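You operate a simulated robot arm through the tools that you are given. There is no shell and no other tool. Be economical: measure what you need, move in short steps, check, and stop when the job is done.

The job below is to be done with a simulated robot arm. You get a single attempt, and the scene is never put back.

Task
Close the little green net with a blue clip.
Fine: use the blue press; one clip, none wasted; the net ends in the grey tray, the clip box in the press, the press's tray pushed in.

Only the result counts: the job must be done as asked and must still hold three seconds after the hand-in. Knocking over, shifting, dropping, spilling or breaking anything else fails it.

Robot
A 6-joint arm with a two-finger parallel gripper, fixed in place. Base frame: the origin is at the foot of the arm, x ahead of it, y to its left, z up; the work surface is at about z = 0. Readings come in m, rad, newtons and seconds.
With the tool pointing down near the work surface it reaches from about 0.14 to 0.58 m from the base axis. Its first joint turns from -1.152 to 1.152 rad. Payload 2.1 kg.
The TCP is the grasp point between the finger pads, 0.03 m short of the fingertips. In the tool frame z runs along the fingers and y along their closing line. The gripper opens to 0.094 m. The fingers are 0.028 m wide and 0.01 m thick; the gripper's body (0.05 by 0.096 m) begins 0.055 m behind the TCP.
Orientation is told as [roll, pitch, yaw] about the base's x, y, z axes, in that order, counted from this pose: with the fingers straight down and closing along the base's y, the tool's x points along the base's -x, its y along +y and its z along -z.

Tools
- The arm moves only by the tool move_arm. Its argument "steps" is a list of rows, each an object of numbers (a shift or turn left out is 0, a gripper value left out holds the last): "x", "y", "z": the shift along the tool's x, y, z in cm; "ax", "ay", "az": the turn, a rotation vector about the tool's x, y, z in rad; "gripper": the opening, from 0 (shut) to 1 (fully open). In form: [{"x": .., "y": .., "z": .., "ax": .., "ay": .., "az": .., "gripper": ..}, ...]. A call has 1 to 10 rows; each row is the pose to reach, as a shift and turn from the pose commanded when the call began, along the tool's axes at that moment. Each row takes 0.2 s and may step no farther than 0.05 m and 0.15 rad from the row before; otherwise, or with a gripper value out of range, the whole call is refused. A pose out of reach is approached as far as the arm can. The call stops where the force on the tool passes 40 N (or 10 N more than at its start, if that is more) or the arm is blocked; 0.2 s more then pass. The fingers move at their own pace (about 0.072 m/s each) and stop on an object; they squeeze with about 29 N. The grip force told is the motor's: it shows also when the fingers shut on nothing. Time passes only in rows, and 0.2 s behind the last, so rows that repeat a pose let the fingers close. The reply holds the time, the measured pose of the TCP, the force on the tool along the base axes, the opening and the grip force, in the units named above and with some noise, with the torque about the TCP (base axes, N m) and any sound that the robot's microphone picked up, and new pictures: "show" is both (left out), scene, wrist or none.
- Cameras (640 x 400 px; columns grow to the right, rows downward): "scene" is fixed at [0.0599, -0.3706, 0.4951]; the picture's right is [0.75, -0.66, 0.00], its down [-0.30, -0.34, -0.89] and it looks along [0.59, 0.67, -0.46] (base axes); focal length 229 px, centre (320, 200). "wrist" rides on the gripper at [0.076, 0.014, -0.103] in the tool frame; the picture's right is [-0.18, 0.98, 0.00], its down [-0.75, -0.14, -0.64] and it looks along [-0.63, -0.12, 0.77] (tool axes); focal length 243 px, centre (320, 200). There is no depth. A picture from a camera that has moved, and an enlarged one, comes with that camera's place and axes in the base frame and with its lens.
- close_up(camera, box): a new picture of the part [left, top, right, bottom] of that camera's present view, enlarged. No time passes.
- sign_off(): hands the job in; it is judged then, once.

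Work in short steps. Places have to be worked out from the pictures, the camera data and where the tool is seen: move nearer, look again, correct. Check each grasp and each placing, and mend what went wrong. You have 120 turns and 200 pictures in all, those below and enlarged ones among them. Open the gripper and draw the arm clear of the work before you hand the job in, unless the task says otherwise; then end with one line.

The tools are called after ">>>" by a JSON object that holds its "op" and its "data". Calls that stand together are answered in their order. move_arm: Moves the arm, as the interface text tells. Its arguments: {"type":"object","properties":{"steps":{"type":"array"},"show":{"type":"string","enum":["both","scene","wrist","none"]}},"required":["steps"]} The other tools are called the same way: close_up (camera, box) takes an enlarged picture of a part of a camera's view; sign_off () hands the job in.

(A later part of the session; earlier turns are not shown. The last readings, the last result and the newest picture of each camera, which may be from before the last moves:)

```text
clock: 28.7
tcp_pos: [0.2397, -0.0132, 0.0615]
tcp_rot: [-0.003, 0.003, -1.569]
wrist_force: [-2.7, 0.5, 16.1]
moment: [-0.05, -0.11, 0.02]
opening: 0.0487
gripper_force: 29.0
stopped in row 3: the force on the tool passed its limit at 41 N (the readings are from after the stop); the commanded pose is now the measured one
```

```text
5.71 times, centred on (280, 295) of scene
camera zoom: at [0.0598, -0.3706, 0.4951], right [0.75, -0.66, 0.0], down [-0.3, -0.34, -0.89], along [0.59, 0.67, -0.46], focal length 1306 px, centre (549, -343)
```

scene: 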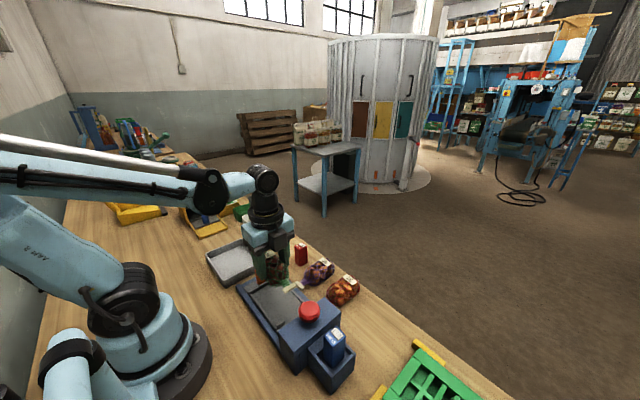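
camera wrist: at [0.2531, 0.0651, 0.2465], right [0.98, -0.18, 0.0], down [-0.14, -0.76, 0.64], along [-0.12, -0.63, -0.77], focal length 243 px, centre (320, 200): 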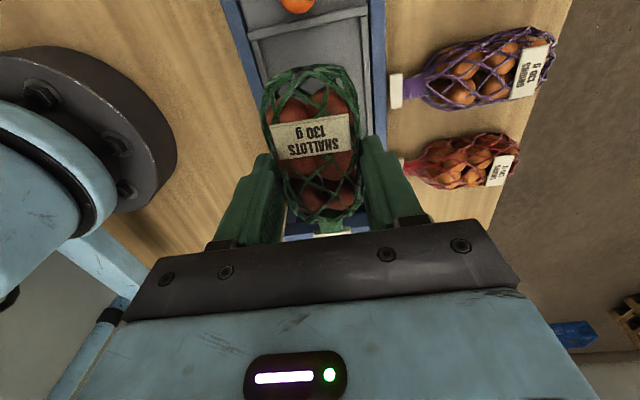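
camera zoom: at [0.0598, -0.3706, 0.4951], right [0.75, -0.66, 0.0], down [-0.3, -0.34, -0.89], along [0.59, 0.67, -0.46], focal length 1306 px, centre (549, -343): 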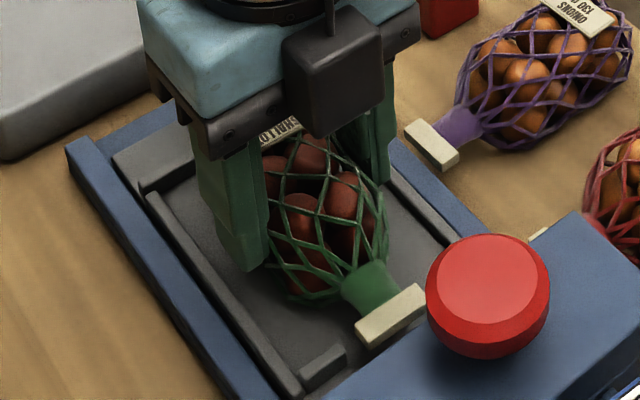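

Contact with the tray floor. I release moderately and raise.

>>> {"op": "move_arm", "data": {"steps": [{"z": -0.05, "gripper": 0.62}, {"z": -0.05}, {"z": -0.05}, {"z": -2}, {"z": -5}, {"z": -9}, {"z": -13}, {"x": 2, "z": -16}], "show": "wrist"}}

>>> {"op": "close_up", "data": {"camera": "scene", "box": [220, 220, 360, 340]}}

>>> {"op": "close_up", "data": {"camera": "wrist", "box": [220, 0, 420, 160]}}

```text
clock: 30.5
tcp_pos: [0.2399, 0.0051, 0.223]
tcp_rot: [-0.001, 0.002, -1.568]
wrist_force: [0.4, -0.4, 0.3]
moment: [-0.02, 0.0, 0.0]
opening: 0.0582
gripper_force: 0.0
camera wrist: at [0.2551, 0.081, 0.3248], right [0.98, -0.18, 0.0], down [-0.14, -0.76, 0.64], along [-0.12, -0.63, -0.77], focal length 243 px, centre (320, 200)
```

wrist: 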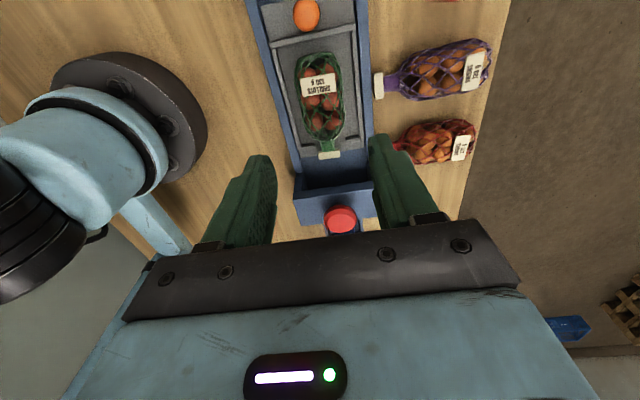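

```text
3.33 times, centred on (290, 280) of scene
camera zoom: at [0.0598, -0.3706, 0.4951], right [0.75, -0.66, 0.0], down [-0.3, -0.34, -0.89], along [0.59, 0.67, -0.46], focal length 762 px, centre (420, -67)
```

zoom: 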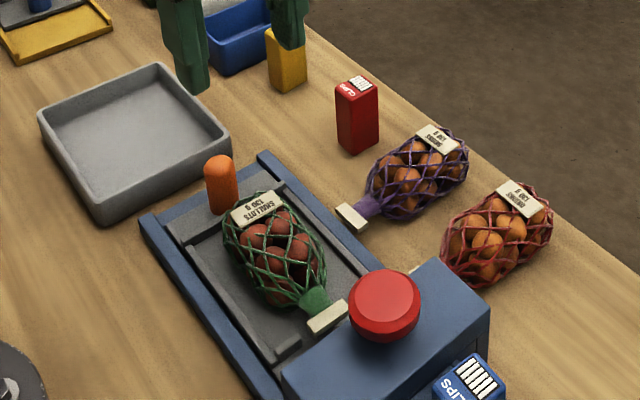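

```text
2.50 times, centred on (320, 80) of wrist
camera zoom: at [0.2551, 0.081, 0.3248], right [0.98, -0.18, 0.0], down [-0.14, -0.76, 0.64], along [-0.12, -0.63, -0.77], focal length 606 px, centre (320, 500)
```

zoom: 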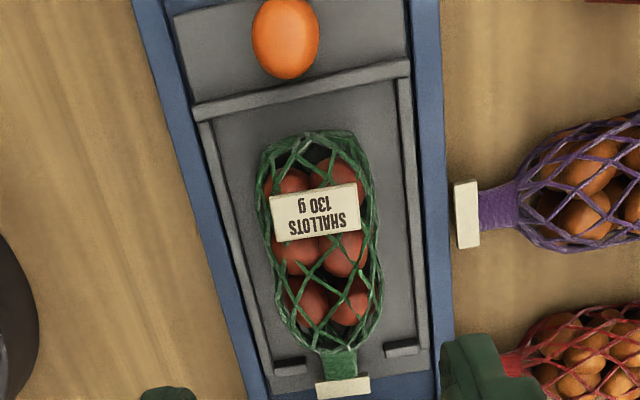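

The net lies with its neck in the gap between the stubs. Next I go over the orange knob at (0.240, 0.072), lower around it, and grip it to push the tray in.

>>> {"op": "move_arm", "data": {"steps": [{"x": 3.4}, {"x": 6.7, "z": 2}, {"x": 6.7, "z": 6}, {"x": 6.7, "z": 9}, {"x": 6.7, "z": 9}], "show": "wrist"}}

>>> {"op": "close_up", "data": {"camera": "scene", "box": [200, 200, 320, 300]}}

```text
clock: 31.7
tcp_pos: [0.2379, 0.0737, 0.1304]
tcp_rot: [-0.002, 0.004, -1.569]
wrist_force: [-0.5, -0.5, 0.0]
moment: [-0.02, 0.04, -0.01]
opening: 0.0582
gripper_force: 0.1
camera wrist: at [0.2529, 0.1496, 0.2321], right [0.98, -0.18, 0.0], down [-0.14, -0.76, 0.64], along [-0.12, -0.63, -0.77], focal length 243 px, centre (320, 200)
```

wrist: 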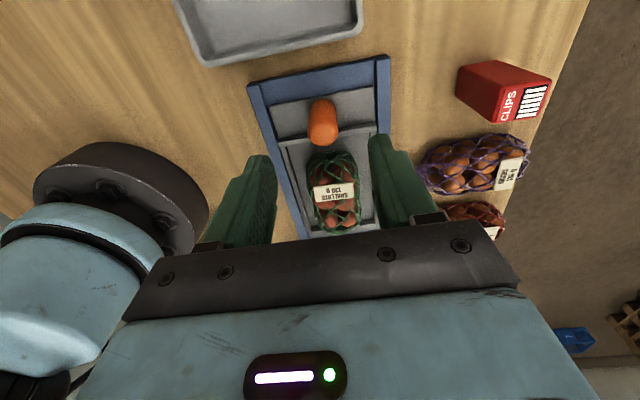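

```text
4.00 times, centred on (260, 250) of scene
camera zoom: at [0.0599, -0.3706, 0.4951], right [0.75, -0.66, 0.0], down [-0.3, -0.34, -0.89], along [0.59, 0.67, -0.46], focal length 914 px, centre (560, 0)
```

zoom: 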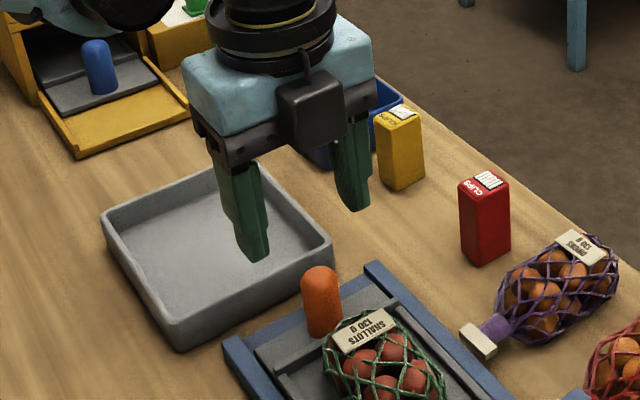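

Knob is at about (0.240, 0.075), within the fingers. I narrow to 45 mm, lower and close on it.

>>> {"op": "move_arm", "data": {"steps": [{"y": 0.1, "x": 0.1, "z": 2, "gripper": 0.48}, {"y": 0.1, "x": 0.1, "z": 4}, {"y": 0.1, "x": 0.1, "z": 5.5}, {"y": 0.1, "x": 0.1, "z": 6.7}, {"y": 0.1, "x": 0.1, "z": 6.7, "gripper": 0}, {"y": 0.1, "x": 0.1, "z": 6.7}, {"y": 0.1, "x": 0.1, "z": 6.7}], "show": "wrist"}}

>>> {"op": "close_up", "data": {"camera": "scene", "box": [200, 220, 320, 320]}}

```text
clock: 33.3
tcp_pos: [0.2392, 0.0738, 0.063]
tcp_rot: [-0.001, 0.002, -1.568]
wrist_force: [-2.3, 1.5, -16.1]
moment: [-0.02, -0.18, -0.03]
opening: 0.0232
gripper_force: 44.9
camera wrist: at [0.2546, 0.1501, 0.166], right [0.98, -0.18, 0.0], down [-0.14, -0.76, 0.64], along [-0.12, -0.63, -0.77], focal length 243 px, centre (320, 200)
```

wrist: 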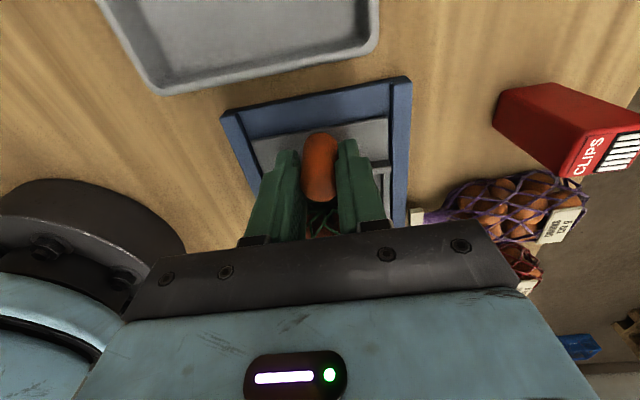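

```text
4.00 times, centred on (260, 270) of scene
camera zoom: at [0.0599, -0.3706, 0.4951], right [0.75, -0.66, 0.0], down [-0.3, -0.34, -0.89], along [0.59, 0.67, -0.46], focal length 914 px, centre (560, -80)
```

zoom: 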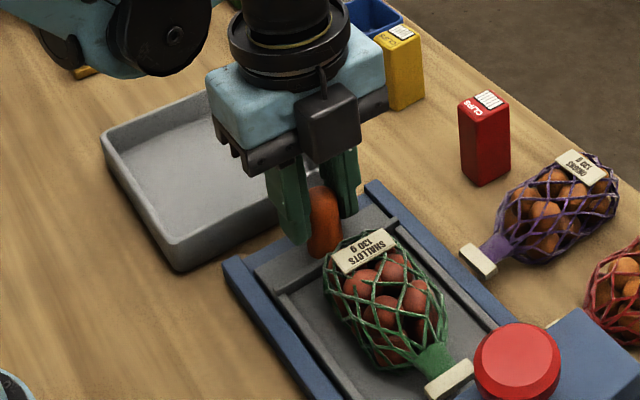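

Knob is gripped. I push the tray toward -y in 1 cm rows.

>>> {"op": "move_arm", "data": {"steps": [{"x": -0.7}, {"x": -1.4}, {"x": -2.1}, {"x": -2.8}, {"x": -3.5}], "show": "none"}}

>>> {"op": "close_up", "data": {"camera": "scene", "box": [220, 220, 360, 340]}}

```text
clock: 34.5
tcp_pos: [0.2396, 0.0382, 0.0625]
tcp_rot: [-0.006, 0.002, -1.569]
wrist_force: [-21.0, 0.9, 33.0]
moment: [0.13, -0.44, -0.12]
opening: 0.0235
gripper_force: 45.0
```

```text
3.33 times, centred on (290, 280) of scene
camera zoom: at [0.0598, -0.3706, 0.4951], right [0.75, -0.66, 0.0], down [-0.3, -0.34, -0.89], along [0.59, 0.67, -0.46], focal length 762 px, centre (420, -67)
```

zoom: 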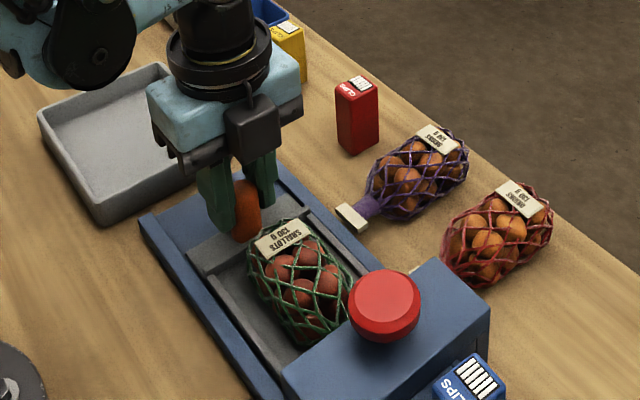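

Tray moved in 3.5 cm; side loads built up, so I relax the grip and re-grip, then continue.

>>> {"op": "move_arm", "data": {"steps": [{"gripper": 0.4}, {"gripper": 0.4}, {"gripper": 0.15}, {"gripper": 0.15}, {"x": -0.6}, {"x": -1.2}, {"x": -1.8}], "show": "none"}}

>>> {"op": "close_up", "data": {"camera": "scene", "box": [220, 220, 360, 340]}}

```text
clock: 36.1
tcp_pos: [0.2395, 0.0226, 0.0643]
tcp_rot: [-0.006, 0.004, -1.569]
wrist_force: [-18.4, 0.4, -33.2]
moment: [0.1, -0.59, -0.08]
opening: 0.0232
gripper_force: 44.7
```

```text
3.33 times, centred on (290, 280) of scene
camera zoom: at [0.0599, -0.3706, 0.4951], right [0.75, -0.66, 0.0], down [-0.3, -0.34, -0.89], along [0.59, 0.67, -0.46], focal length 762 px, centre (420, -67)
```

zoom: 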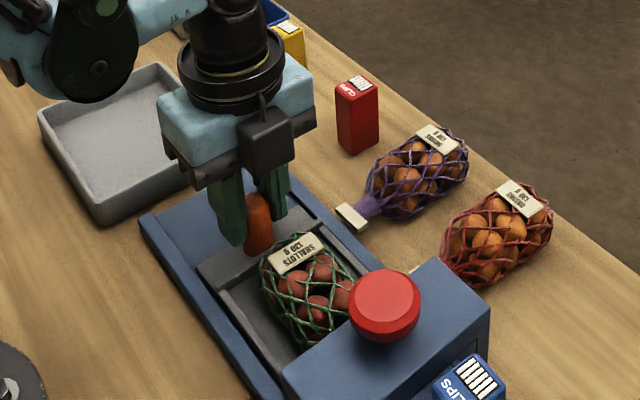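

No stop felt yet (y force ≈0). Continue in small rows.

>>> {"op": "move_arm", "data": {"steps": [{"x": -0.4}, {"x": -0.8}, {"x": -1.2}], "show": "none"}}

>>> {"op": "close_up", "data": {"camera": "scene", "box": [220, 220, 360, 340]}}

```text
clock: 36.9
tcp_pos: [0.2398, 0.0104, 0.0634]
tcp_rot: [-0.004, 0.003, -1.568]
wrist_force: [-16.1, -0.1, -18.4]
moment: [0.31, -0.25, -0.06]
opening: 0.0231
gripper_force: 44.4
```

```text
3.33 times, centred on (290, 280) of scene
camera zoom: at [0.0599, -0.3706, 0.4951], right [0.75, -0.66, 0.0], down [-0.3, -0.34, -0.89], along [0.59, 0.67, -0.46], focal length 762 px, centre (420, -67)
```

zoom: 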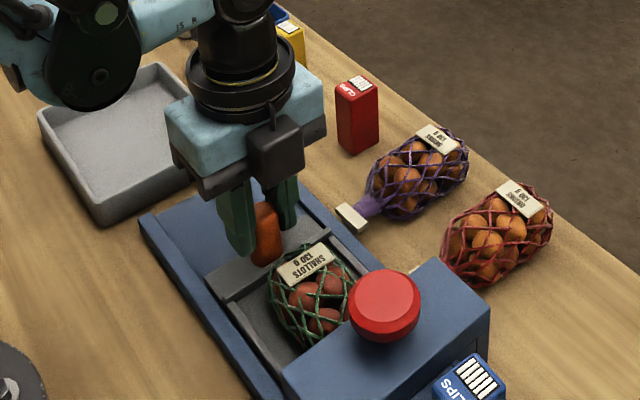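

>>> {"op": "move_arm", "data": {"steps": [{"x": -0.3}, {"x": -0.6}, {"x": -0.9}], "show": "none"}}

>>> {"op": "close_up", "data": {"camera": "scene", "box": [220, 220, 360, 340]}}

```text
clock: 37.5
tcp_pos: [0.2393, 0.0077, 0.0622]
tcp_rot: [-0.004, 0.017, -1.566]
wrist_force: [-3.0, 5.4, 5.4]
moment: [-0.71, -0.72, -0.23]
opening: 0.0235
gripper_force: 45.0
stopped in row 2: the force on the tool passed its limit at 41 N (the readings are from after the stop); the commanded pose is now the measured one
```

```text
3.33 times, centred on (290, 280) of scene
camera zoom: at [0.0599, -0.3706, 0.4951], right [0.75, -0.66, 0.0], down [-0.3, -0.34, -0.89], along [0.59, 0.67, -0.46], focal length 762 px, centre (420, -67)
```

zoom: 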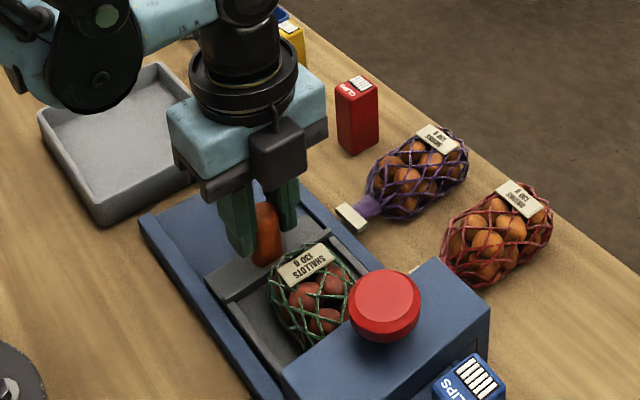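

The tray met its stop after 6.6 cm. I release the knob, rise and look.

>>> {"op": "move_arm", "data": {"steps": [{"gripper": 0.5}, {"gripper": 0.5}, {"gripper": 0.5}, {"z": -3}, {"z": -7}, {"z": -11}, {"z": -14}, {"x": 2, "z": -16}], "show": "wrist"}}

>>> {"op": "close_up", "data": {"camera": "wrist", "box": [220, 30, 420, 220]}}

>>> {"op": "close_up", "data": {"camera": "scene", "box": [220, 240, 360, 360]}}

```text
clock: 39.3
tcp_pos: [0.2417, 0.0269, 0.2226]
tcp_rot: [-0.004, 0.015, -1.565]
wrist_force: [-0.7, 0.5, 0.0]
moment: [0.02, 0.01, -0.01]
opening: 0.0473
gripper_force: 0.0
camera wrist: at [0.2558, 0.1005, 0.3267], right [0.98, -0.18, -0.01], down [-0.13, -0.76, 0.63], along [-0.12, -0.62, -0.78], focal length 243 px, centre (320, 200)
```

wrist: 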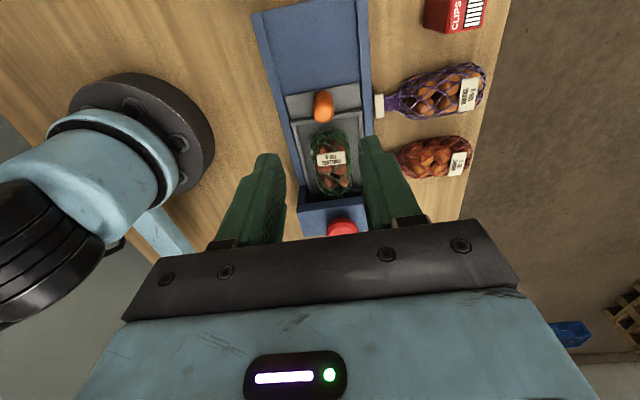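

```text
2.11 times, centred on (320, 125) of wrist
camera zoom: at [0.2558, 0.1005, 0.3267], right [0.98, -0.18, -0.01], down [-0.13, -0.76, 0.63], along [-0.12, -0.62, -0.78], focal length 511 px, centre (320, 358)
```

zoom: 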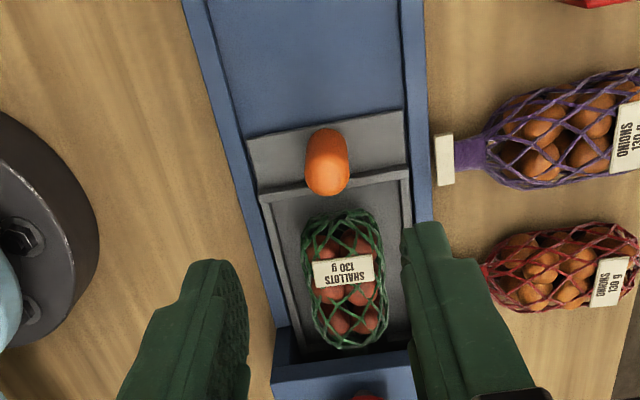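

```text
3.33 times, centred on (290, 300) of scene
camera zoom: at [0.0599, -0.3706, 0.4951], right [0.75, -0.66, 0.0], down [-0.3, -0.34, -0.89], along [0.59, 0.67, -0.46], focal length 762 px, centre (420, -133)
```

zoom: 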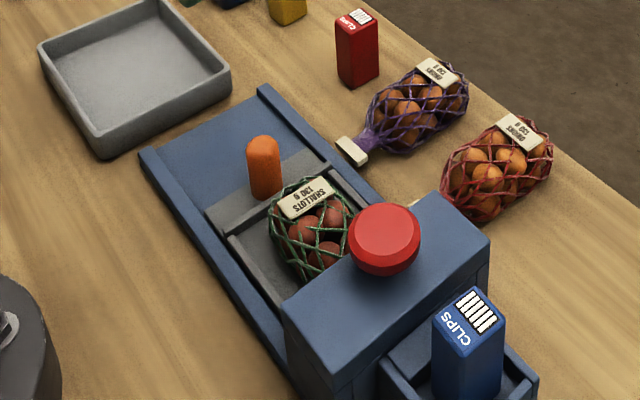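

The tray stays in, with net seated. Now I close the fingers and move above the red button at (0.239, -0.137).

>>> {"op": "move_arm", "data": {"steps": [{"x": -4, "gripper": 0, "ax": -0.015}, {"x": -8, "ax": -0.015}, {"x": -12, "ax": -0.015}, {"x": -16.4, "y": -0.3, "ax": -0.015}, {"x": -16.4, "y": -0.3, "z": 3, "ax": -0.015}, {"x": -16.4, "y": -0.3, "z": 5.5, "ax": -0.015}, {"x": -16.4, "y": -0.3, "z": 5.5, "ax": -0.015}], "show": "wrist"}}

>>> {"op": "close_up", "data": {"camera": "scene", "box": [250, 240, 390, 360]}}

>>> {"op": "close_up", "data": {"camera": "wrist", "box": [220, 50, 420, 240]}}

```text
clock: 40.9
tcp_pos: [0.2389, -0.1379, 0.1653]
tcp_rot: [0.009, 0.015, -1.566]
wrist_force: [0.1, -0.3, -0.1]
moment: [0.0, -0.02, 0.0]
opening: 0.0
gripper_force: 29.2
camera wrist: at [0.2511, -0.0632, 0.2694], right [0.98, -0.18, 0.01], down [-0.14, -0.76, 0.63], along [-0.11, -0.62, -0.78], focal length 243 px, centre (320, 200)
```

wrist: 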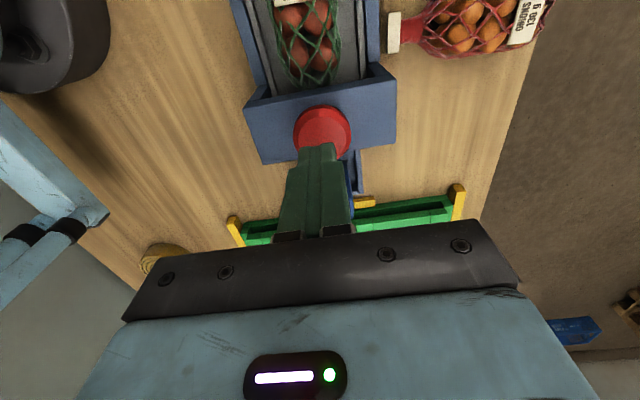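

```text
3.33 times, centred on (320, 300) of scene
camera zoom: at [0.0599, -0.3706, 0.4951], right [0.75, -0.66, 0.0], down [-0.3, -0.34, -0.89], along [0.59, 0.67, -0.46], focal length 762 px, centre (320, -133)
```

zoom: 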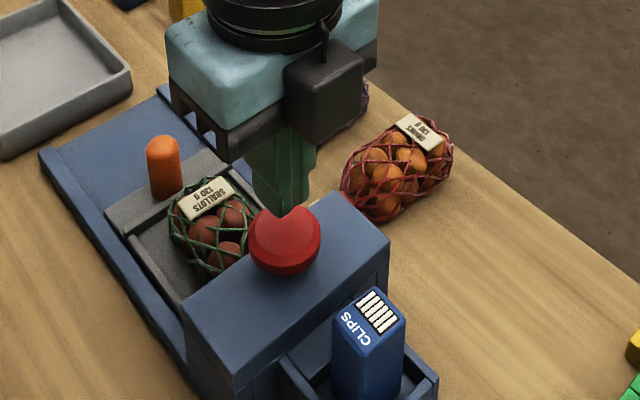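

```text
2.11 times, centred on (320, 145) of wrist
camera zoom: at [0.2511, -0.0632, 0.2694], right [0.98, -0.18, 0.01], down [-0.14, -0.76, 0.63], along [-0.11, -0.62, -0.78], focal length 511 px, centre (320, 316)
```

zoom: 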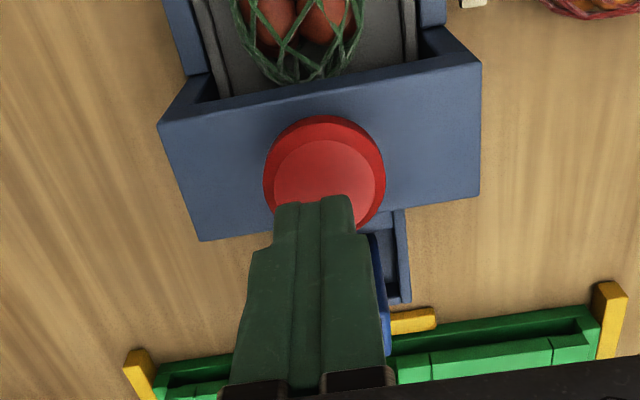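

Fingertips are over the button. I press down in small rows, listening for the click.

>>> {"op": "move_arm", "data": {"steps": [{"z": 1.5}, {"z": 2.5}, {"z": 3}, {"z": 3.4}, {"z": 3.8}], "show": "none"}}

>>> {"op": "close_up", "data": {"camera": "scene", "box": [250, 240, 390, 360]}}

```text
clock: 42.1
tcp_pos: [0.2392, -0.1363, 0.1283]
tcp_rot: [0.008, 0.015, -1.566]
wrist_force: [-3.8, 0.7, 7.4]
moment: [-0.09, 0.13, -0.03]
opening: 0.0002
gripper_force: 28.6
heard: click
```

```text
3.33 times, centred on (320, 300) of scene
camera zoom: at [0.0598, -0.3706, 0.4951], right [0.75, -0.66, 0.0], down [-0.3, -0.34, -0.89], along [0.59, 0.67, -0.46], focal length 762 px, centre (320, -133)
```

zoom: 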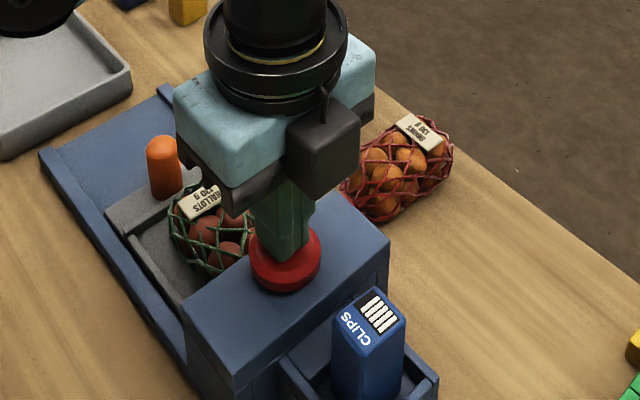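

A click was heard. I raise off the button and go over the knob at (0.239, 0.009).

>>> {"op": "move_arm", "data": {"steps": [{"z": -3}, {"z": -7}, {"x": 4, "z": -9}, {"x": 8, "z": -9, "gripper": 0.5}, {"x": 12, "z": -9}, {"x": 14.5, "z": -9}, {"x": 14.5, "z": -9}], "show": "wrist"}}

>>> {"op": "close_up", "data": {"camera": "wrist", "box": [220, 30, 420, 220]}}

>>> {"op": "close_up", "data": {"camera": "scene", "box": [220, 240, 360, 380]}}

```text
clock: 43.7
tcp_pos: [0.2369, 0.0078, 0.2197]
tcp_rot: [0.009, 0.016, -1.566]
wrist_force: [-1.0, -0.2, 0.5]
moment: [0.01, 0.0, -0.01]
opening: 0.0467
gripper_force: 0.1
camera wrist: at [0.2506, 0.0821, 0.3237], right [0.98, -0.18, 0.01], down [-0.14, -0.76, 0.63], along [-0.11, -0.62, -0.78], focal length 243 px, centre (320, 200)
```

wrist: 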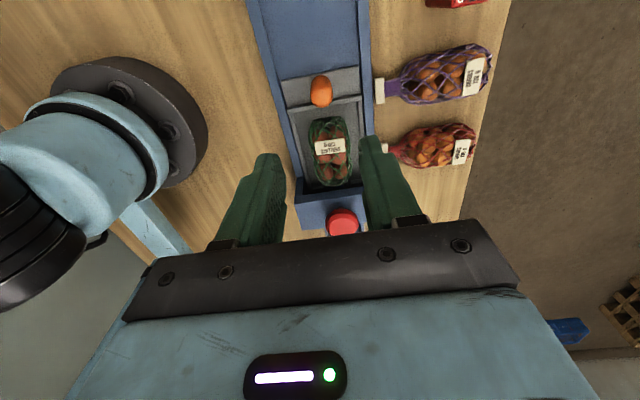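

```text
2.11 times, centred on (320, 125) of wrist
camera zoom: at [0.2506, 0.0821, 0.3237], right [0.98, -0.18, 0.01], down [-0.14, -0.76, 0.63], along [-0.11, -0.62, -0.78], focal length 511 px, centre (320, 358)
```

zoom: 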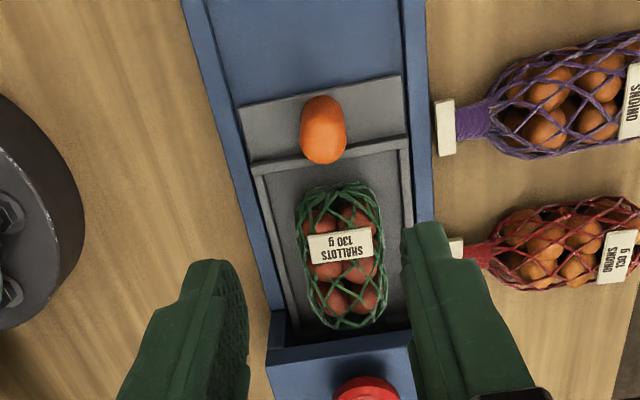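

```text
2.86 times, centred on (290, 310) of scene
camera zoom: at [0.0599, -0.3706, 0.4951], right [0.75, -0.66, 0.0], down [-0.3, -0.34, -0.89], along [0.59, 0.67, -0.46], focal length 653 px, centre (406, -114)
```

zoom: 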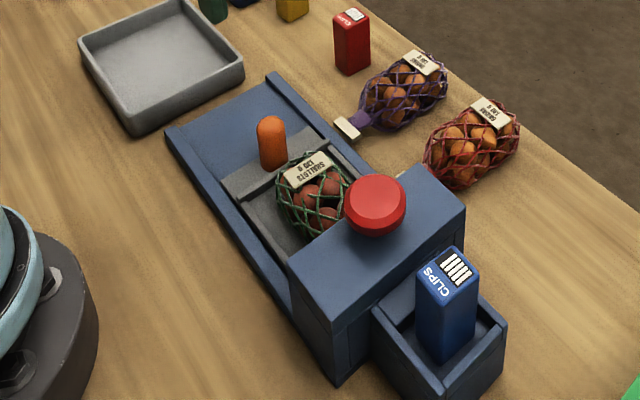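

Knob at (0.240, 0.010). I lower around it and grip.

>>> {"op": "move_arm", "data": {"steps": [{"x": 0.1, "y": 0.28, "z": 4}, {"x": 0.1, "y": 0.28, "z": 8}, {"x": 0.1, "y": 0.28, "z": 12}, {"x": 0.1, "y": 0.28, "z": 15.6}, {"x": 0.1, "y": 0.28, "z": 15.6, "gripper": 0.2}, {"x": 0.1, "y": 0.28, "z": 15.6}, {"x": 0.1, "y": 0.28, "z": 15.6}], "show": "none"}}

>>> {"op": "close_up", "data": {"camera": "scene", "box": [220, 240, 360, 380]}}

```text
clock: 45.3
tcp_pos: [0.2404, 0.0085, 0.0634]
tcp_rot: [0.009, 0.016, -1.566]
wrist_force: [-5.5, 0.2, -30.0]
moment: [-0.04, 0.96, -0.04]
opening: 0.0234
gripper_force: 44.3
```

```text
2.86 times, centred on (290, 310) of scene
camera zoom: at [0.0599, -0.3706, 0.4951], right [0.75, -0.66, 0.0], down [-0.3, -0.34, -0.89], along [0.59, 0.67, -0.46], focal length 653 px, centre (406, -114)
```

zoom: 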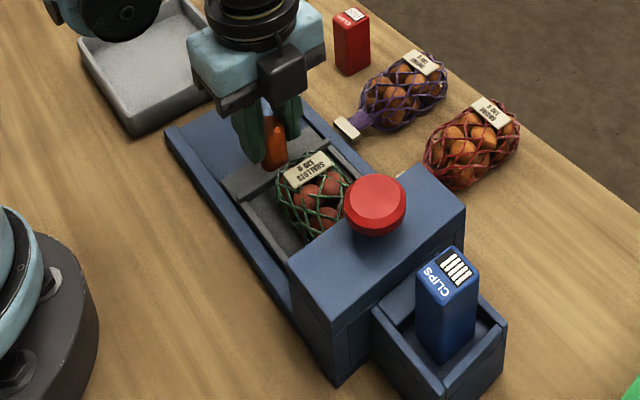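

Gripped; I pull the tray out toward +y in small rows.

>>> {"op": "move_arm", "data": {"steps": [{"x": 0.6}, {"x": 1.2}, {"x": 1.8}, {"x": 2.4}, {"x": 3}, {"x": 3.6}], "show": "none"}}

>>> {"op": "close_up", "data": {"camera": "scene", "box": [220, 240, 360, 380]}}

```text
clock: 46.7
tcp_pos: [0.24, 0.0459, 0.0651]
tcp_rot: [0.003, 0.016, -1.568]
wrist_force: [-21.3, -1.0, -24.7]
moment: [0.3, 0.6, -0.05]
opening: 0.0233
gripper_force: 45.4
```

```text
2.86 times, centred on (290, 310) of scene
camera zoom: at [0.0599, -0.3706, 0.4951], right [0.75, -0.66, 0.0], down [-0.3, -0.34, -0.89], along [0.59, 0.67, -0.46], focal length 653 px, centre (406, -114)
```

zoom: 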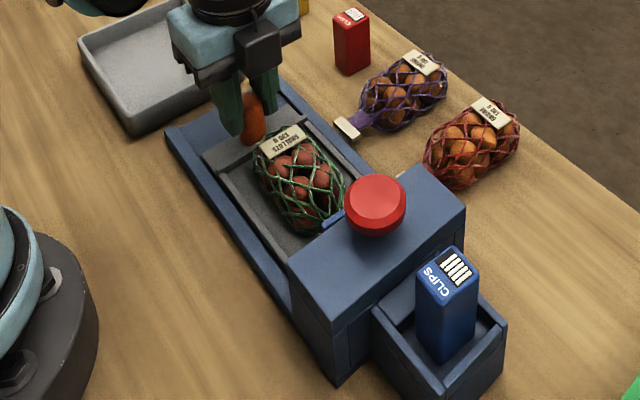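

A blue clip shows at the neck. Continue pulling out another 2.7 cm.

>>> {"op": "move_arm", "data": {"steps": [{"x": 0.6}, {"x": 1.2}, {"x": 1.8}, {"x": 2.3}, {"x": 2.7}], "show": "none"}}

>>> {"op": "close_up", "data": {"camera": "scene", "box": [220, 220, 340, 320]}}

```text
clock: 47.9
tcp_pos: [0.2406, 0.0736, 0.0653]
tcp_rot: [0.007, 0.015, -1.566]
wrist_force: [-15.0, -1.3, -33.4]
moment: [-0.1, 0.8, -0.08]
opening: 0.0233
gripper_force: 45.0
```

```text
4.00 times, centred on (280, 270) of scene
camera zoom: at [0.06, -0.3706, 0.4951], right [0.75, -0.66, 0.0], down [-0.3, -0.34, -0.89], along [0.59, 0.67, -0.46], focal length 914 px, centre (480, -80)
```

zoom: 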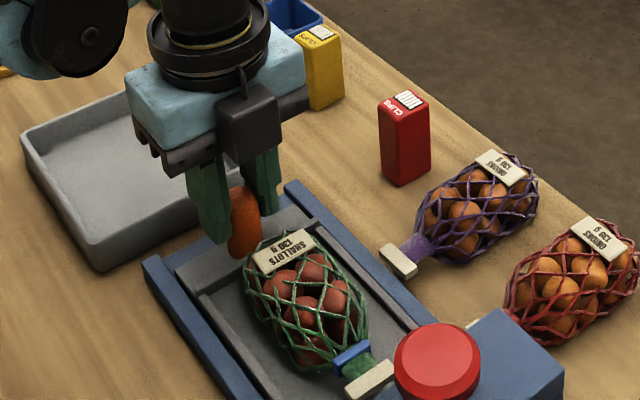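

The clip is on the neck. I release the knob, rise, and look down at the net to re-grasp it.

>>> {"op": "move_arm", "data": {"steps": [{"gripper": 0.5}, {"gripper": 0.5}, {"gripper": 0.5}, {"z": -3}, {"z": -7}, {"z": -11}, {"x": -3, "z": -12, "gripper": 0.64}, {"x": -6.5, "z": -12}, {"x": -8.7, "z": -12}, {"x": -8.7, "z": -12}], "show": "wrist"}}

>>> {"op": "close_up", "data": {"camera": "wrist", "box": [220, 0, 420, 190]}}

```text
clock: 50.1
tcp_pos: [0.2393, -0.0173, 0.186]
tcp_rot: [0.009, 0.015, -1.567]
wrist_force: [1.2, -0.4, -0.2]
moment: [0.02, -0.02, -0.02]
opening: 0.0601
gripper_force: 0.2
camera wrist: at [0.2527, 0.0576, 0.2885], right [0.98, -0.18, 0.01], down [-0.14, -0.76, 0.63], along [-0.11, -0.62, -0.78], focal length 243 px, centre (320, 200)
```

wrist: 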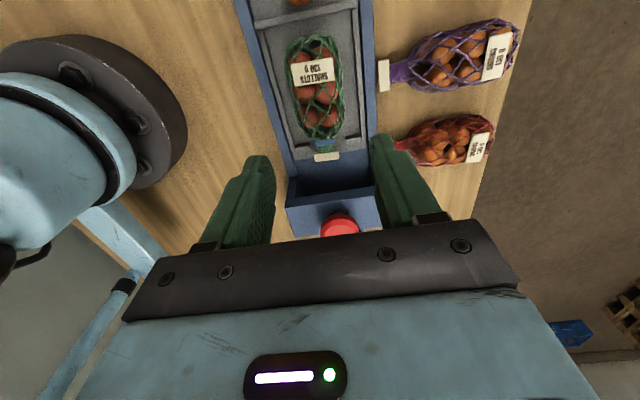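

```text
2.11 times, centred on (320, 95) of wrist
camera zoom: at [0.2527, 0.0576, 0.2885], right [0.98, -0.18, 0.01], down [-0.14, -0.76, 0.63], along [-0.11, -0.62, -0.78], focal length 511 px, centre (320, 421)
```

zoom: 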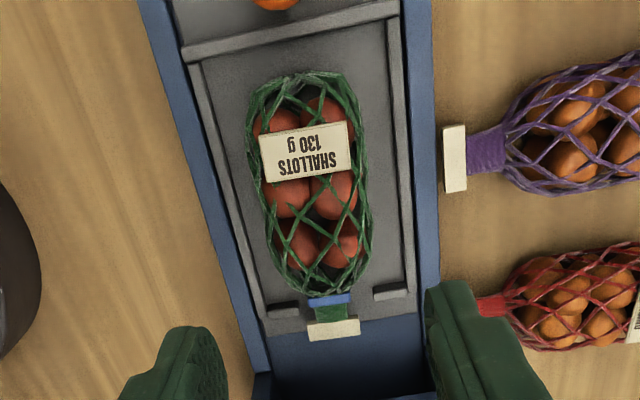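

Net centre is at about (0.238, -0.012). I lower around it and grip at the same height as before.

>>> {"op": "move_arm", "data": {"steps": [{"x": 0.45, "z": 4, "gripper": 0.62}, {"x": 0.45, "z": 8}, {"x": 0.45, "z": 10.5}, {"x": 0.45, "z": 12.2}, {"x": 0.45, "z": 12.2, "gripper": 0.3}, {"x": 0.45, "z": 12.2}, {"x": 0.45, "z": 12.2}], "show": "none"}}

>>> {"op": "close_up", "data": {"camera": "scene", "box": [220, 220, 340, 320]}}

```text
clock: 51.7
tcp_pos: [0.2412, -0.0109, 0.0642]
tcp_rot: [0.009, 0.015, -1.565]
wrist_force: [-1.1, -0.1, 5.6]
moment: [0.03, -0.05, -0.05]
opening: 0.0483
gripper_force: 28.5
```

```text
4.00 times, centred on (280, 270) of scene
camera zoom: at [0.0599, -0.3706, 0.4951], right [0.75, -0.66, 0.0], down [-0.3, -0.34, -0.89], along [0.59, 0.67, -0.46], focal length 914 px, centre (480, -80)
```

zoom: 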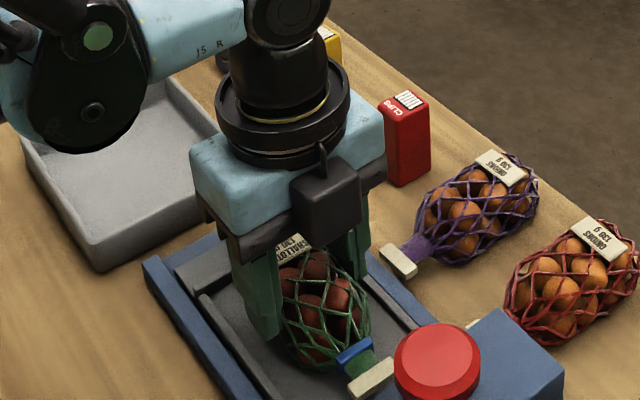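

Net gripped at 48 mm. I lift and carry it above the grey tray (centre ≈ (0.217, 0.189)), looking on the way.

>>> {"op": "move_arm", "data": {"steps": [{"z": -4}, {"z": -8}, {"z": -12}, {"x": 4, "y": -0.5, "z": -13}, {"x": 8, "y": -1, "z": -13}, {"x": 12, "y": -1.6, "z": -13}, {"x": 16, "y": -2.2, "z": -13}, {"x": 18, "y": -2.4, "z": -13}, {"x": 18, "y": -2.4, "z": -13}], "show": "both"}}

>>> {"op": "close_up", "data": {"camera": "scene", "box": [190, 190, 310, 290]}}

```text
clock: 53.7
tcp_pos: [0.2152, 0.1673, 0.1952]
tcp_rot: [0.009, 0.016, -1.565]
wrist_force: [-0.2, -0.3, -1.2]
moment: [-0.01, -0.02, 0.01]
opening: 0.0482
gripper_force: 29.2
camera wrist: at [0.2289, 0.2421, 0.2992], right [0.98, -0.18, 0.01], down [-0.14, -0.76, 0.63], along [-0.11, -0.62, -0.78], focal length 243 px, centre (320, 200)
```

scene: 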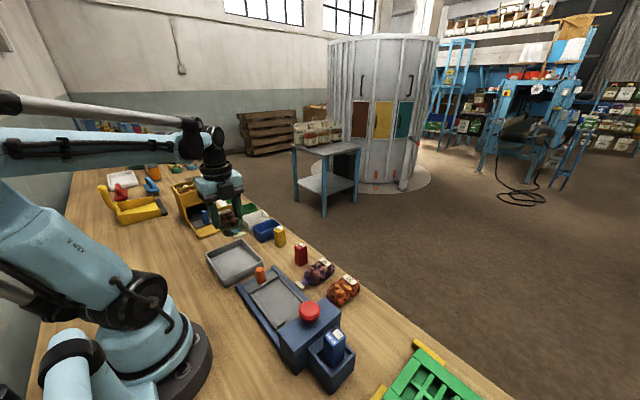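
wrist: 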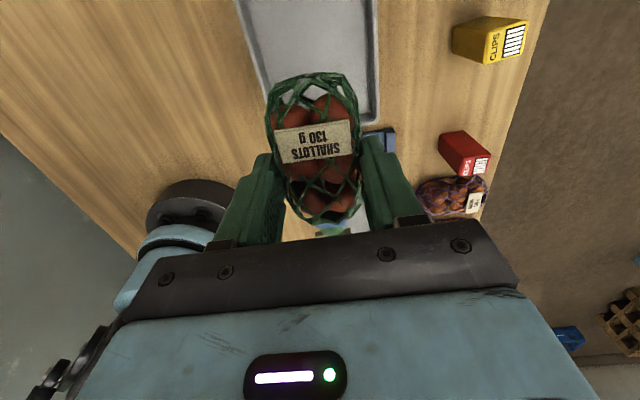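

```text
4.00 times, centred on (250, 240) of scene
camera zoom: at [0.0599, -0.3706, 0.4951], right [0.75, -0.66, 0.0], down [-0.3, -0.34, -0.89], along [0.59, 0.67, -0.46], focal length 914 px, centre (600, 40)
```

zoom: 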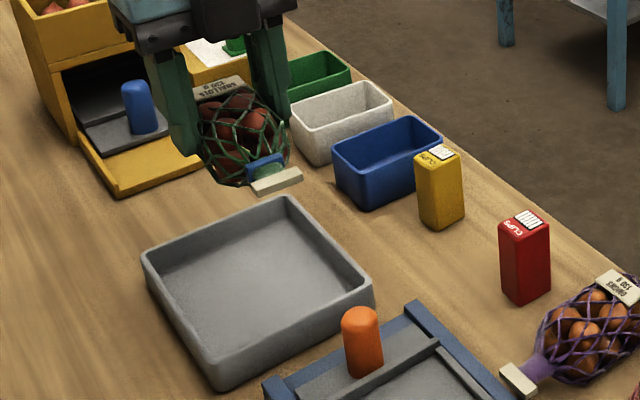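

Tray spans about x 0.16–0.28, y 0.13–0.26, inner about 106×120 mm; the 126 mm net fits best diagonally. I turn by 0.7 rad and move to (0.210, 0.206), lowering to z 0.13.

>>> {"op": "move_arm", "data": {"steps": [{"x": 0.8, "y": -0.1, "az": -0.14}, {"x": 1.6, "y": -0.2, "az": -0.28}, {"x": 2.4, "y": -0.3, "az": -0.42}, {"x": 3.2, "y": -0.4, "z": 1, "az": -0.56}, {"x": 3.9, "y": -0.5, "z": 3, "az": -0.7}, {"x": 3.9, "y": -0.5, "z": 6.5, "az": -0.7}, {"x": 3.9, "y": -0.5, "z": 6.5, "az": -0.7}], "show": "wrist"}}

>>> {"op": "close_up", "data": {"camera": "scene", "box": [190, 190, 310, 290]}}

```text
clock: 55.3
tcp_pos: [0.2129, 0.2079, 0.1315]
tcp_rot: [0.018, 0.004, -0.864]
wrist_force: [0.4, 0.5, -1.5]
moment: [-0.01, 0.05, 0.02]
opening: 0.0481
gripper_force: 28.6
camera wrist: at [0.1729, 0.274, 0.2341], right [0.87, 0.5, 0.02], down [0.38, -0.67, 0.64], along [0.33, -0.55, -0.77], focal length 243 px, centre (320, 200)
```

wrist: 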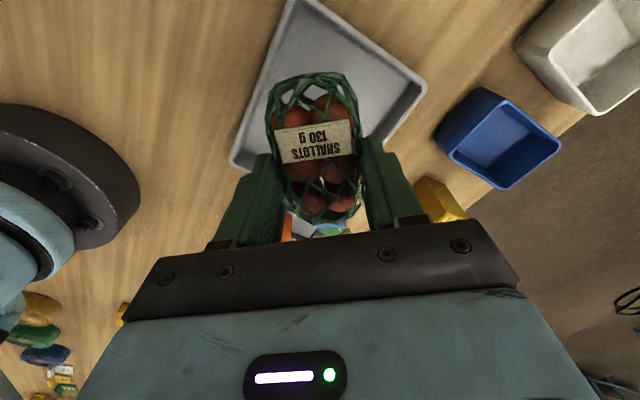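

```text
4.00 times, centred on (250, 240) of scene
camera zoom: at [0.0599, -0.3706, 0.4951], right [0.75, -0.66, 0.0], down [-0.3, -0.34, -0.89], along [0.59, 0.67, -0.46], focal length 914 px, centre (600, 40)
```

zoom: 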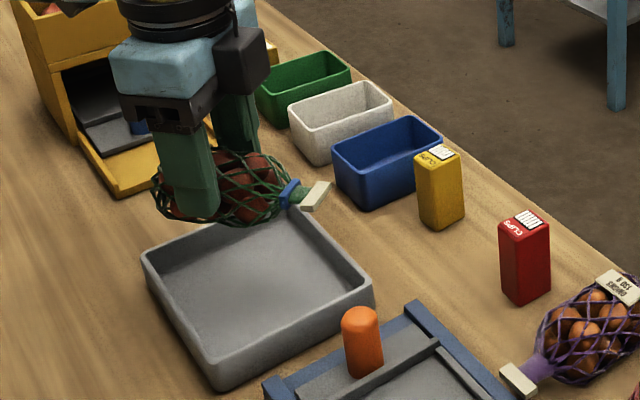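

The tray spans x 0.163–0.28, y 0.126–0.268; the net is well placed over it. I lower to the floor, gently at the end.

>>> {"op": "move_arm", "data": {"steps": [{"z": 3}, {"z": 5.5}, {"z": 6.7}, {"z": 7.1}, {"z": 7.1}], "show": "wrist"}}

>>> {"op": "close_up", "data": {"camera": "scene", "box": [190, 190, 310, 290]}}

```text
clock: 56.5
tcp_pos: [0.2117, 0.2093, 0.0604]
tcp_rot: [0.019, 0.005, -0.867]
wrist_force: [-0.6, -0.6, -1.1]
moment: [0.0, 0.03, -0.01]
opening: 0.0482
gripper_force: 28.9
camera wrist: at [0.1732, 0.2756, 0.1621], right [0.87, 0.5, 0.02], down [0.37, -0.68, 0.64], along [0.33, -0.55, -0.77], focal length 243 px, centre (320, 200)
```

wrist: 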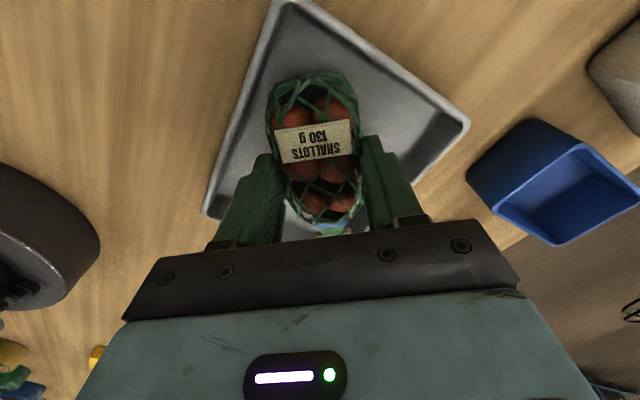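

```text
4.00 times, centred on (250, 240) of scene
camera zoom: at [0.0599, -0.3706, 0.4951], right [0.75, -0.66, 0.0], down [-0.3, -0.34, -0.89], along [0.59, 0.67, -0.46], focal length 914 px, centre (600, 40)
```

zoom: 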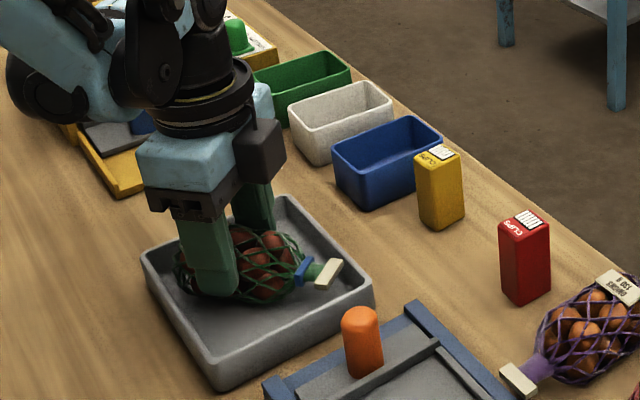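

Net is inside the tray outline with tag clear of the wall; lower in 2 mm rows to contact.

>>> {"op": "move_arm", "data": {"steps": [{"z": 0.25}, {"z": 0.5}, {"z": 0.75}, {"z": 0.95}], "show": "none"}}

>>> {"op": "close_up", "data": {"camera": "scene", "box": [190, 190, 310, 290]}}

```text
clock: 57.2
tcp_pos: [0.2114, 0.2097, 0.0534]
tcp_rot: [0.016, 0.006, -0.867]
wrist_force: [-1.2, -1.1, 15.2]
moment: [0.21, -0.1, 0.01]
opening: 0.0481
gripper_force: 29.5
stopped in row 3: the force on the tool passed its limit at 41 N (the readings are from after the stop); the commanded pose is now the measured one
```

```text
4.00 times, centred on (250, 240) of scene
camera zoom: at [0.0598, -0.3707, 0.4951], right [0.75, -0.66, 0.0], down [-0.3, -0.34, -0.89], along [0.59, 0.67, -0.46], focal length 914 px, centre (600, 40)
```

zoom: 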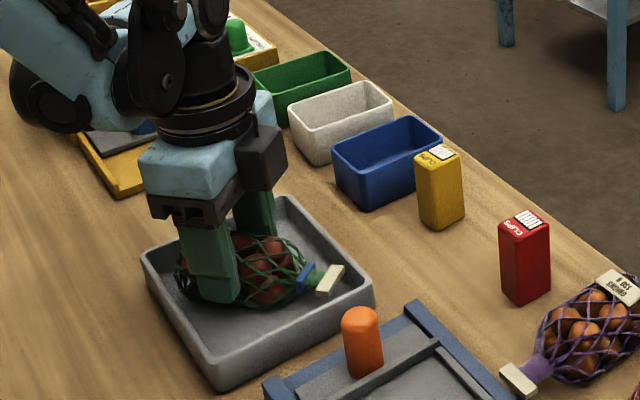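

On the floor. Release, rise straight up and check.

>>> {"op": "move_arm", "data": {"steps": [{"z": -0.05, "gripper": 0.6}, {"z": -0.05}, {"z": -0.05}, {"z": -2}, {"z": -5}, {"z": -9}, {"z": -13}, {"z": -16}], "show": "wrist"}}

>>> {"op": "close_up", "data": {"camera": "scene", "box": [190, 190, 310, 290]}}

```text
clock: 59.0
tcp_pos: [0.2091, 0.2061, 0.2164]
tcp_rot: [0.016, 0.005, -0.865]
wrist_force: [0.0, 0.4, 0.0]
moment: [0.01, 0.0, 0.01]
opening: 0.0564
gripper_force: 0.0
camera wrist: at [0.1704, 0.2725, 0.3174], right [0.87, 0.5, 0.01], down [0.38, -0.67, 0.64], along [0.33, -0.55, -0.77], focal length 243 px, centre (320, 200)
```

wrist: 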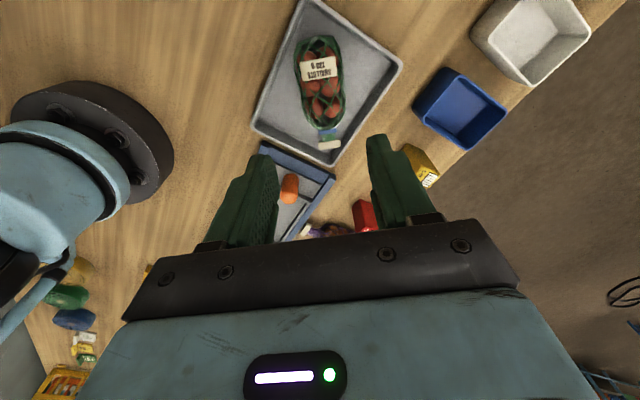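

```text
4.00 times, centred on (250, 240) of scene
camera zoom: at [0.0599, -0.3706, 0.4951], right [0.75, -0.66, 0.0], down [-0.3, -0.34, -0.89], along [0.59, 0.67, -0.46], focal length 914 px, centre (600, 40)
```

zoom: 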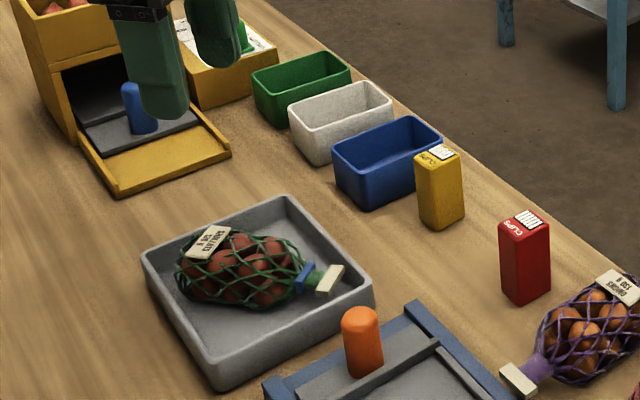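

The net lies flat inside the grey tray with its clip on. Now I go back to the knob at (0.240, 0.075), yaw back to -1.57, to push the press tray in.

>>> {"op": "move_arm", "data": {"steps": [{"x": -2, "y": -1, "az": 0.12, "gripper": 0.5}, {"x": -4, "y": -2, "az": 0.24}, {"x": -6, "y": -3, "az": 0.36}, {"x": -8, "y": -4, "az": 0.48}, {"x": -10, "y": -5, "az": 0.6}, {"x": -12, "y": -6.1, "az": 0.7}, {"x": -12, "y": -6.1, "z": 4, "az": 0.7}, {"x": -12, "y": -6.1, "z": 8, "az": 0.7}, {"x": -12, "y": -6.1, "z": 8, "az": 0.7}], "show": "wrist"}}

>>> {"op": "close_up", "data": {"camera": "wrist", "box": [220, 30, 420, 220]}}

```text
clock: 61.0
tcp_pos: [0.2416, 0.0761, 0.1303]
tcp_rot: [0.008, 0.014, -1.567]
wrist_force: [0.3, 0.7, -0.6]
moment: [0.02, 0.0, -0.01]
opening: 0.0469
gripper_force: 0.0
camera wrist: at [0.2558, 0.1508, 0.2342], right [0.98, -0.18, 0.01], down [-0.14, -0.76, 0.63], along [-0.11, -0.62, -0.78], focal length 243 px, centre (320, 200)
```

wrist: 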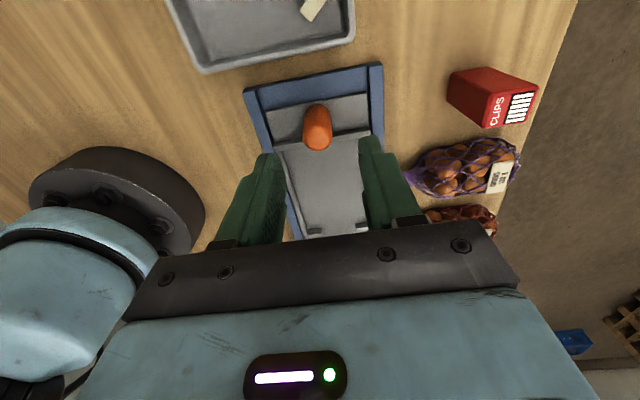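

```text
2.11 times, centred on (320, 125) of wrist
camera zoom: at [0.2558, 0.1508, 0.2342], right [0.98, -0.18, 0.01], down [-0.14, -0.76, 0.63], along [-0.11, -0.62, -0.78], focal length 511 px, centre (320, 358)
```

zoom: 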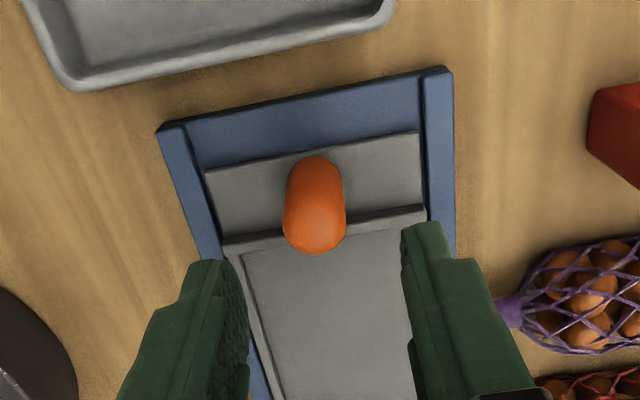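

Knob at (0.240, 0.0735). Lower, grip and push in.

>>> {"op": "move_arm", "data": {"steps": [{"x": -0.2, "y": -0.15, "z": 3}, {"x": -0.2, "y": -0.15, "z": 5.5}, {"x": -0.2, "y": -0.15, "z": 6.7}, {"x": -0.2, "y": -0.15, "z": 6.7, "gripper": 0.2}, {"x": -0.2, "y": -0.15, "z": 6.7}, {"x": -0.2, "y": -0.15, "z": 6.7}, {"x": -0.8, "y": -0.15, "z": 6.7}, {"x": -1.4, "y": -0.15, "z": 6.7}, {"x": -2.0, "y": -0.15, "z": 6.7}], "show": "none"}}

>>> {"op": "move_arm", "data": {"steps": [{"x": -0.6}, {"x": -1.2}, {"x": -1.8}, {"x": -2.4}, {"x": -3}, {"x": -3.6}], "show": "none"}}

>>> {"op": "close_up", "data": {"camera": "scene", "box": [220, 220, 360, 340]}}

```text
clock: 63.0
tcp_pos: [0.2412, 0.0576, 0.0643]
tcp_rot: [0.006, 0.015, -1.565]
wrist_force: [-14.2, 1.3, -5.0]
moment: [0.06, 0.34, -0.06]
opening: 0.0265
gripper_force: 6.8
```

```text
clock: 64.5
tcp_pos: [0.2416, 0.0211, 0.0634]
tcp_rot: [0.007, 0.014, -1.565]
wrist_force: [-14.6, 1.0, 5.4]
moment: [-0.03, 0.54, -0.1]
opening: 0.0271
gripper_force: 7.7
```

```text
3.33 times, centred on (290, 280) of scene
camera zoom: at [0.0599, -0.3706, 0.4951], right [0.75, -0.66, 0.0], down [-0.3, -0.34, -0.89], along [0.59, 0.67, -0.46], focal length 762 px, centre (420, -67)
```

zoom: 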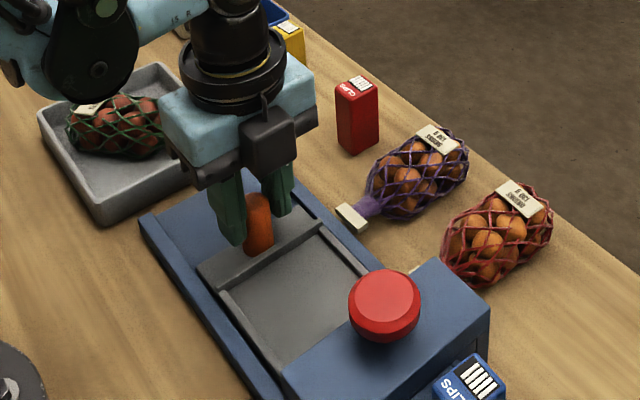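

Tray follows. Continue until the stop.

>>> {"op": "move_arm", "data": {"steps": [{"x": -0.4}, {"x": -0.8}, {"x": -1.2}, {"x": -1.5}, {"x": -1.8}, {"x": -2.1}], "show": "none"}}

>>> {"op": "close_up", "data": {"camera": "scene", "box": [220, 220, 360, 340]}}

```text
clock: 65.8
tcp_pos: [0.2415, 0.003, 0.0643]
tcp_rot: [0.007, 0.018, -1.564]
wrist_force: [-14.2, 16.1, -1.4]
moment: [0.04, 0.0, -0.03]
opening: 0.0271
gripper_force: 7.0
```

```text
3.33 times, centred on (290, 280) of scene
camera zoom: at [0.0599, -0.3706, 0.4951], right [0.75, -0.66, 0.0], down [-0.3, -0.34, -0.89], along [0.59, 0.67, -0.46], focal length 762 px, centre (420, -67)
```

zoom: 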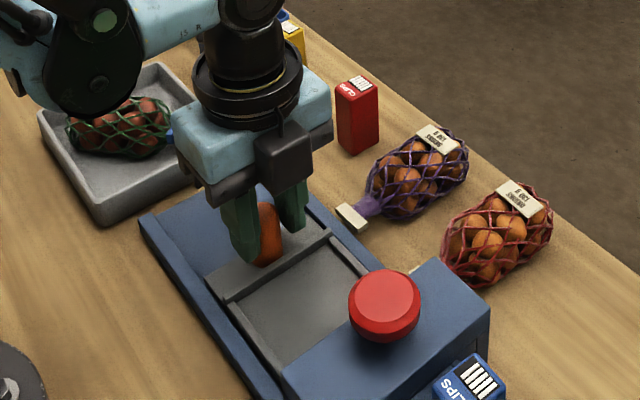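

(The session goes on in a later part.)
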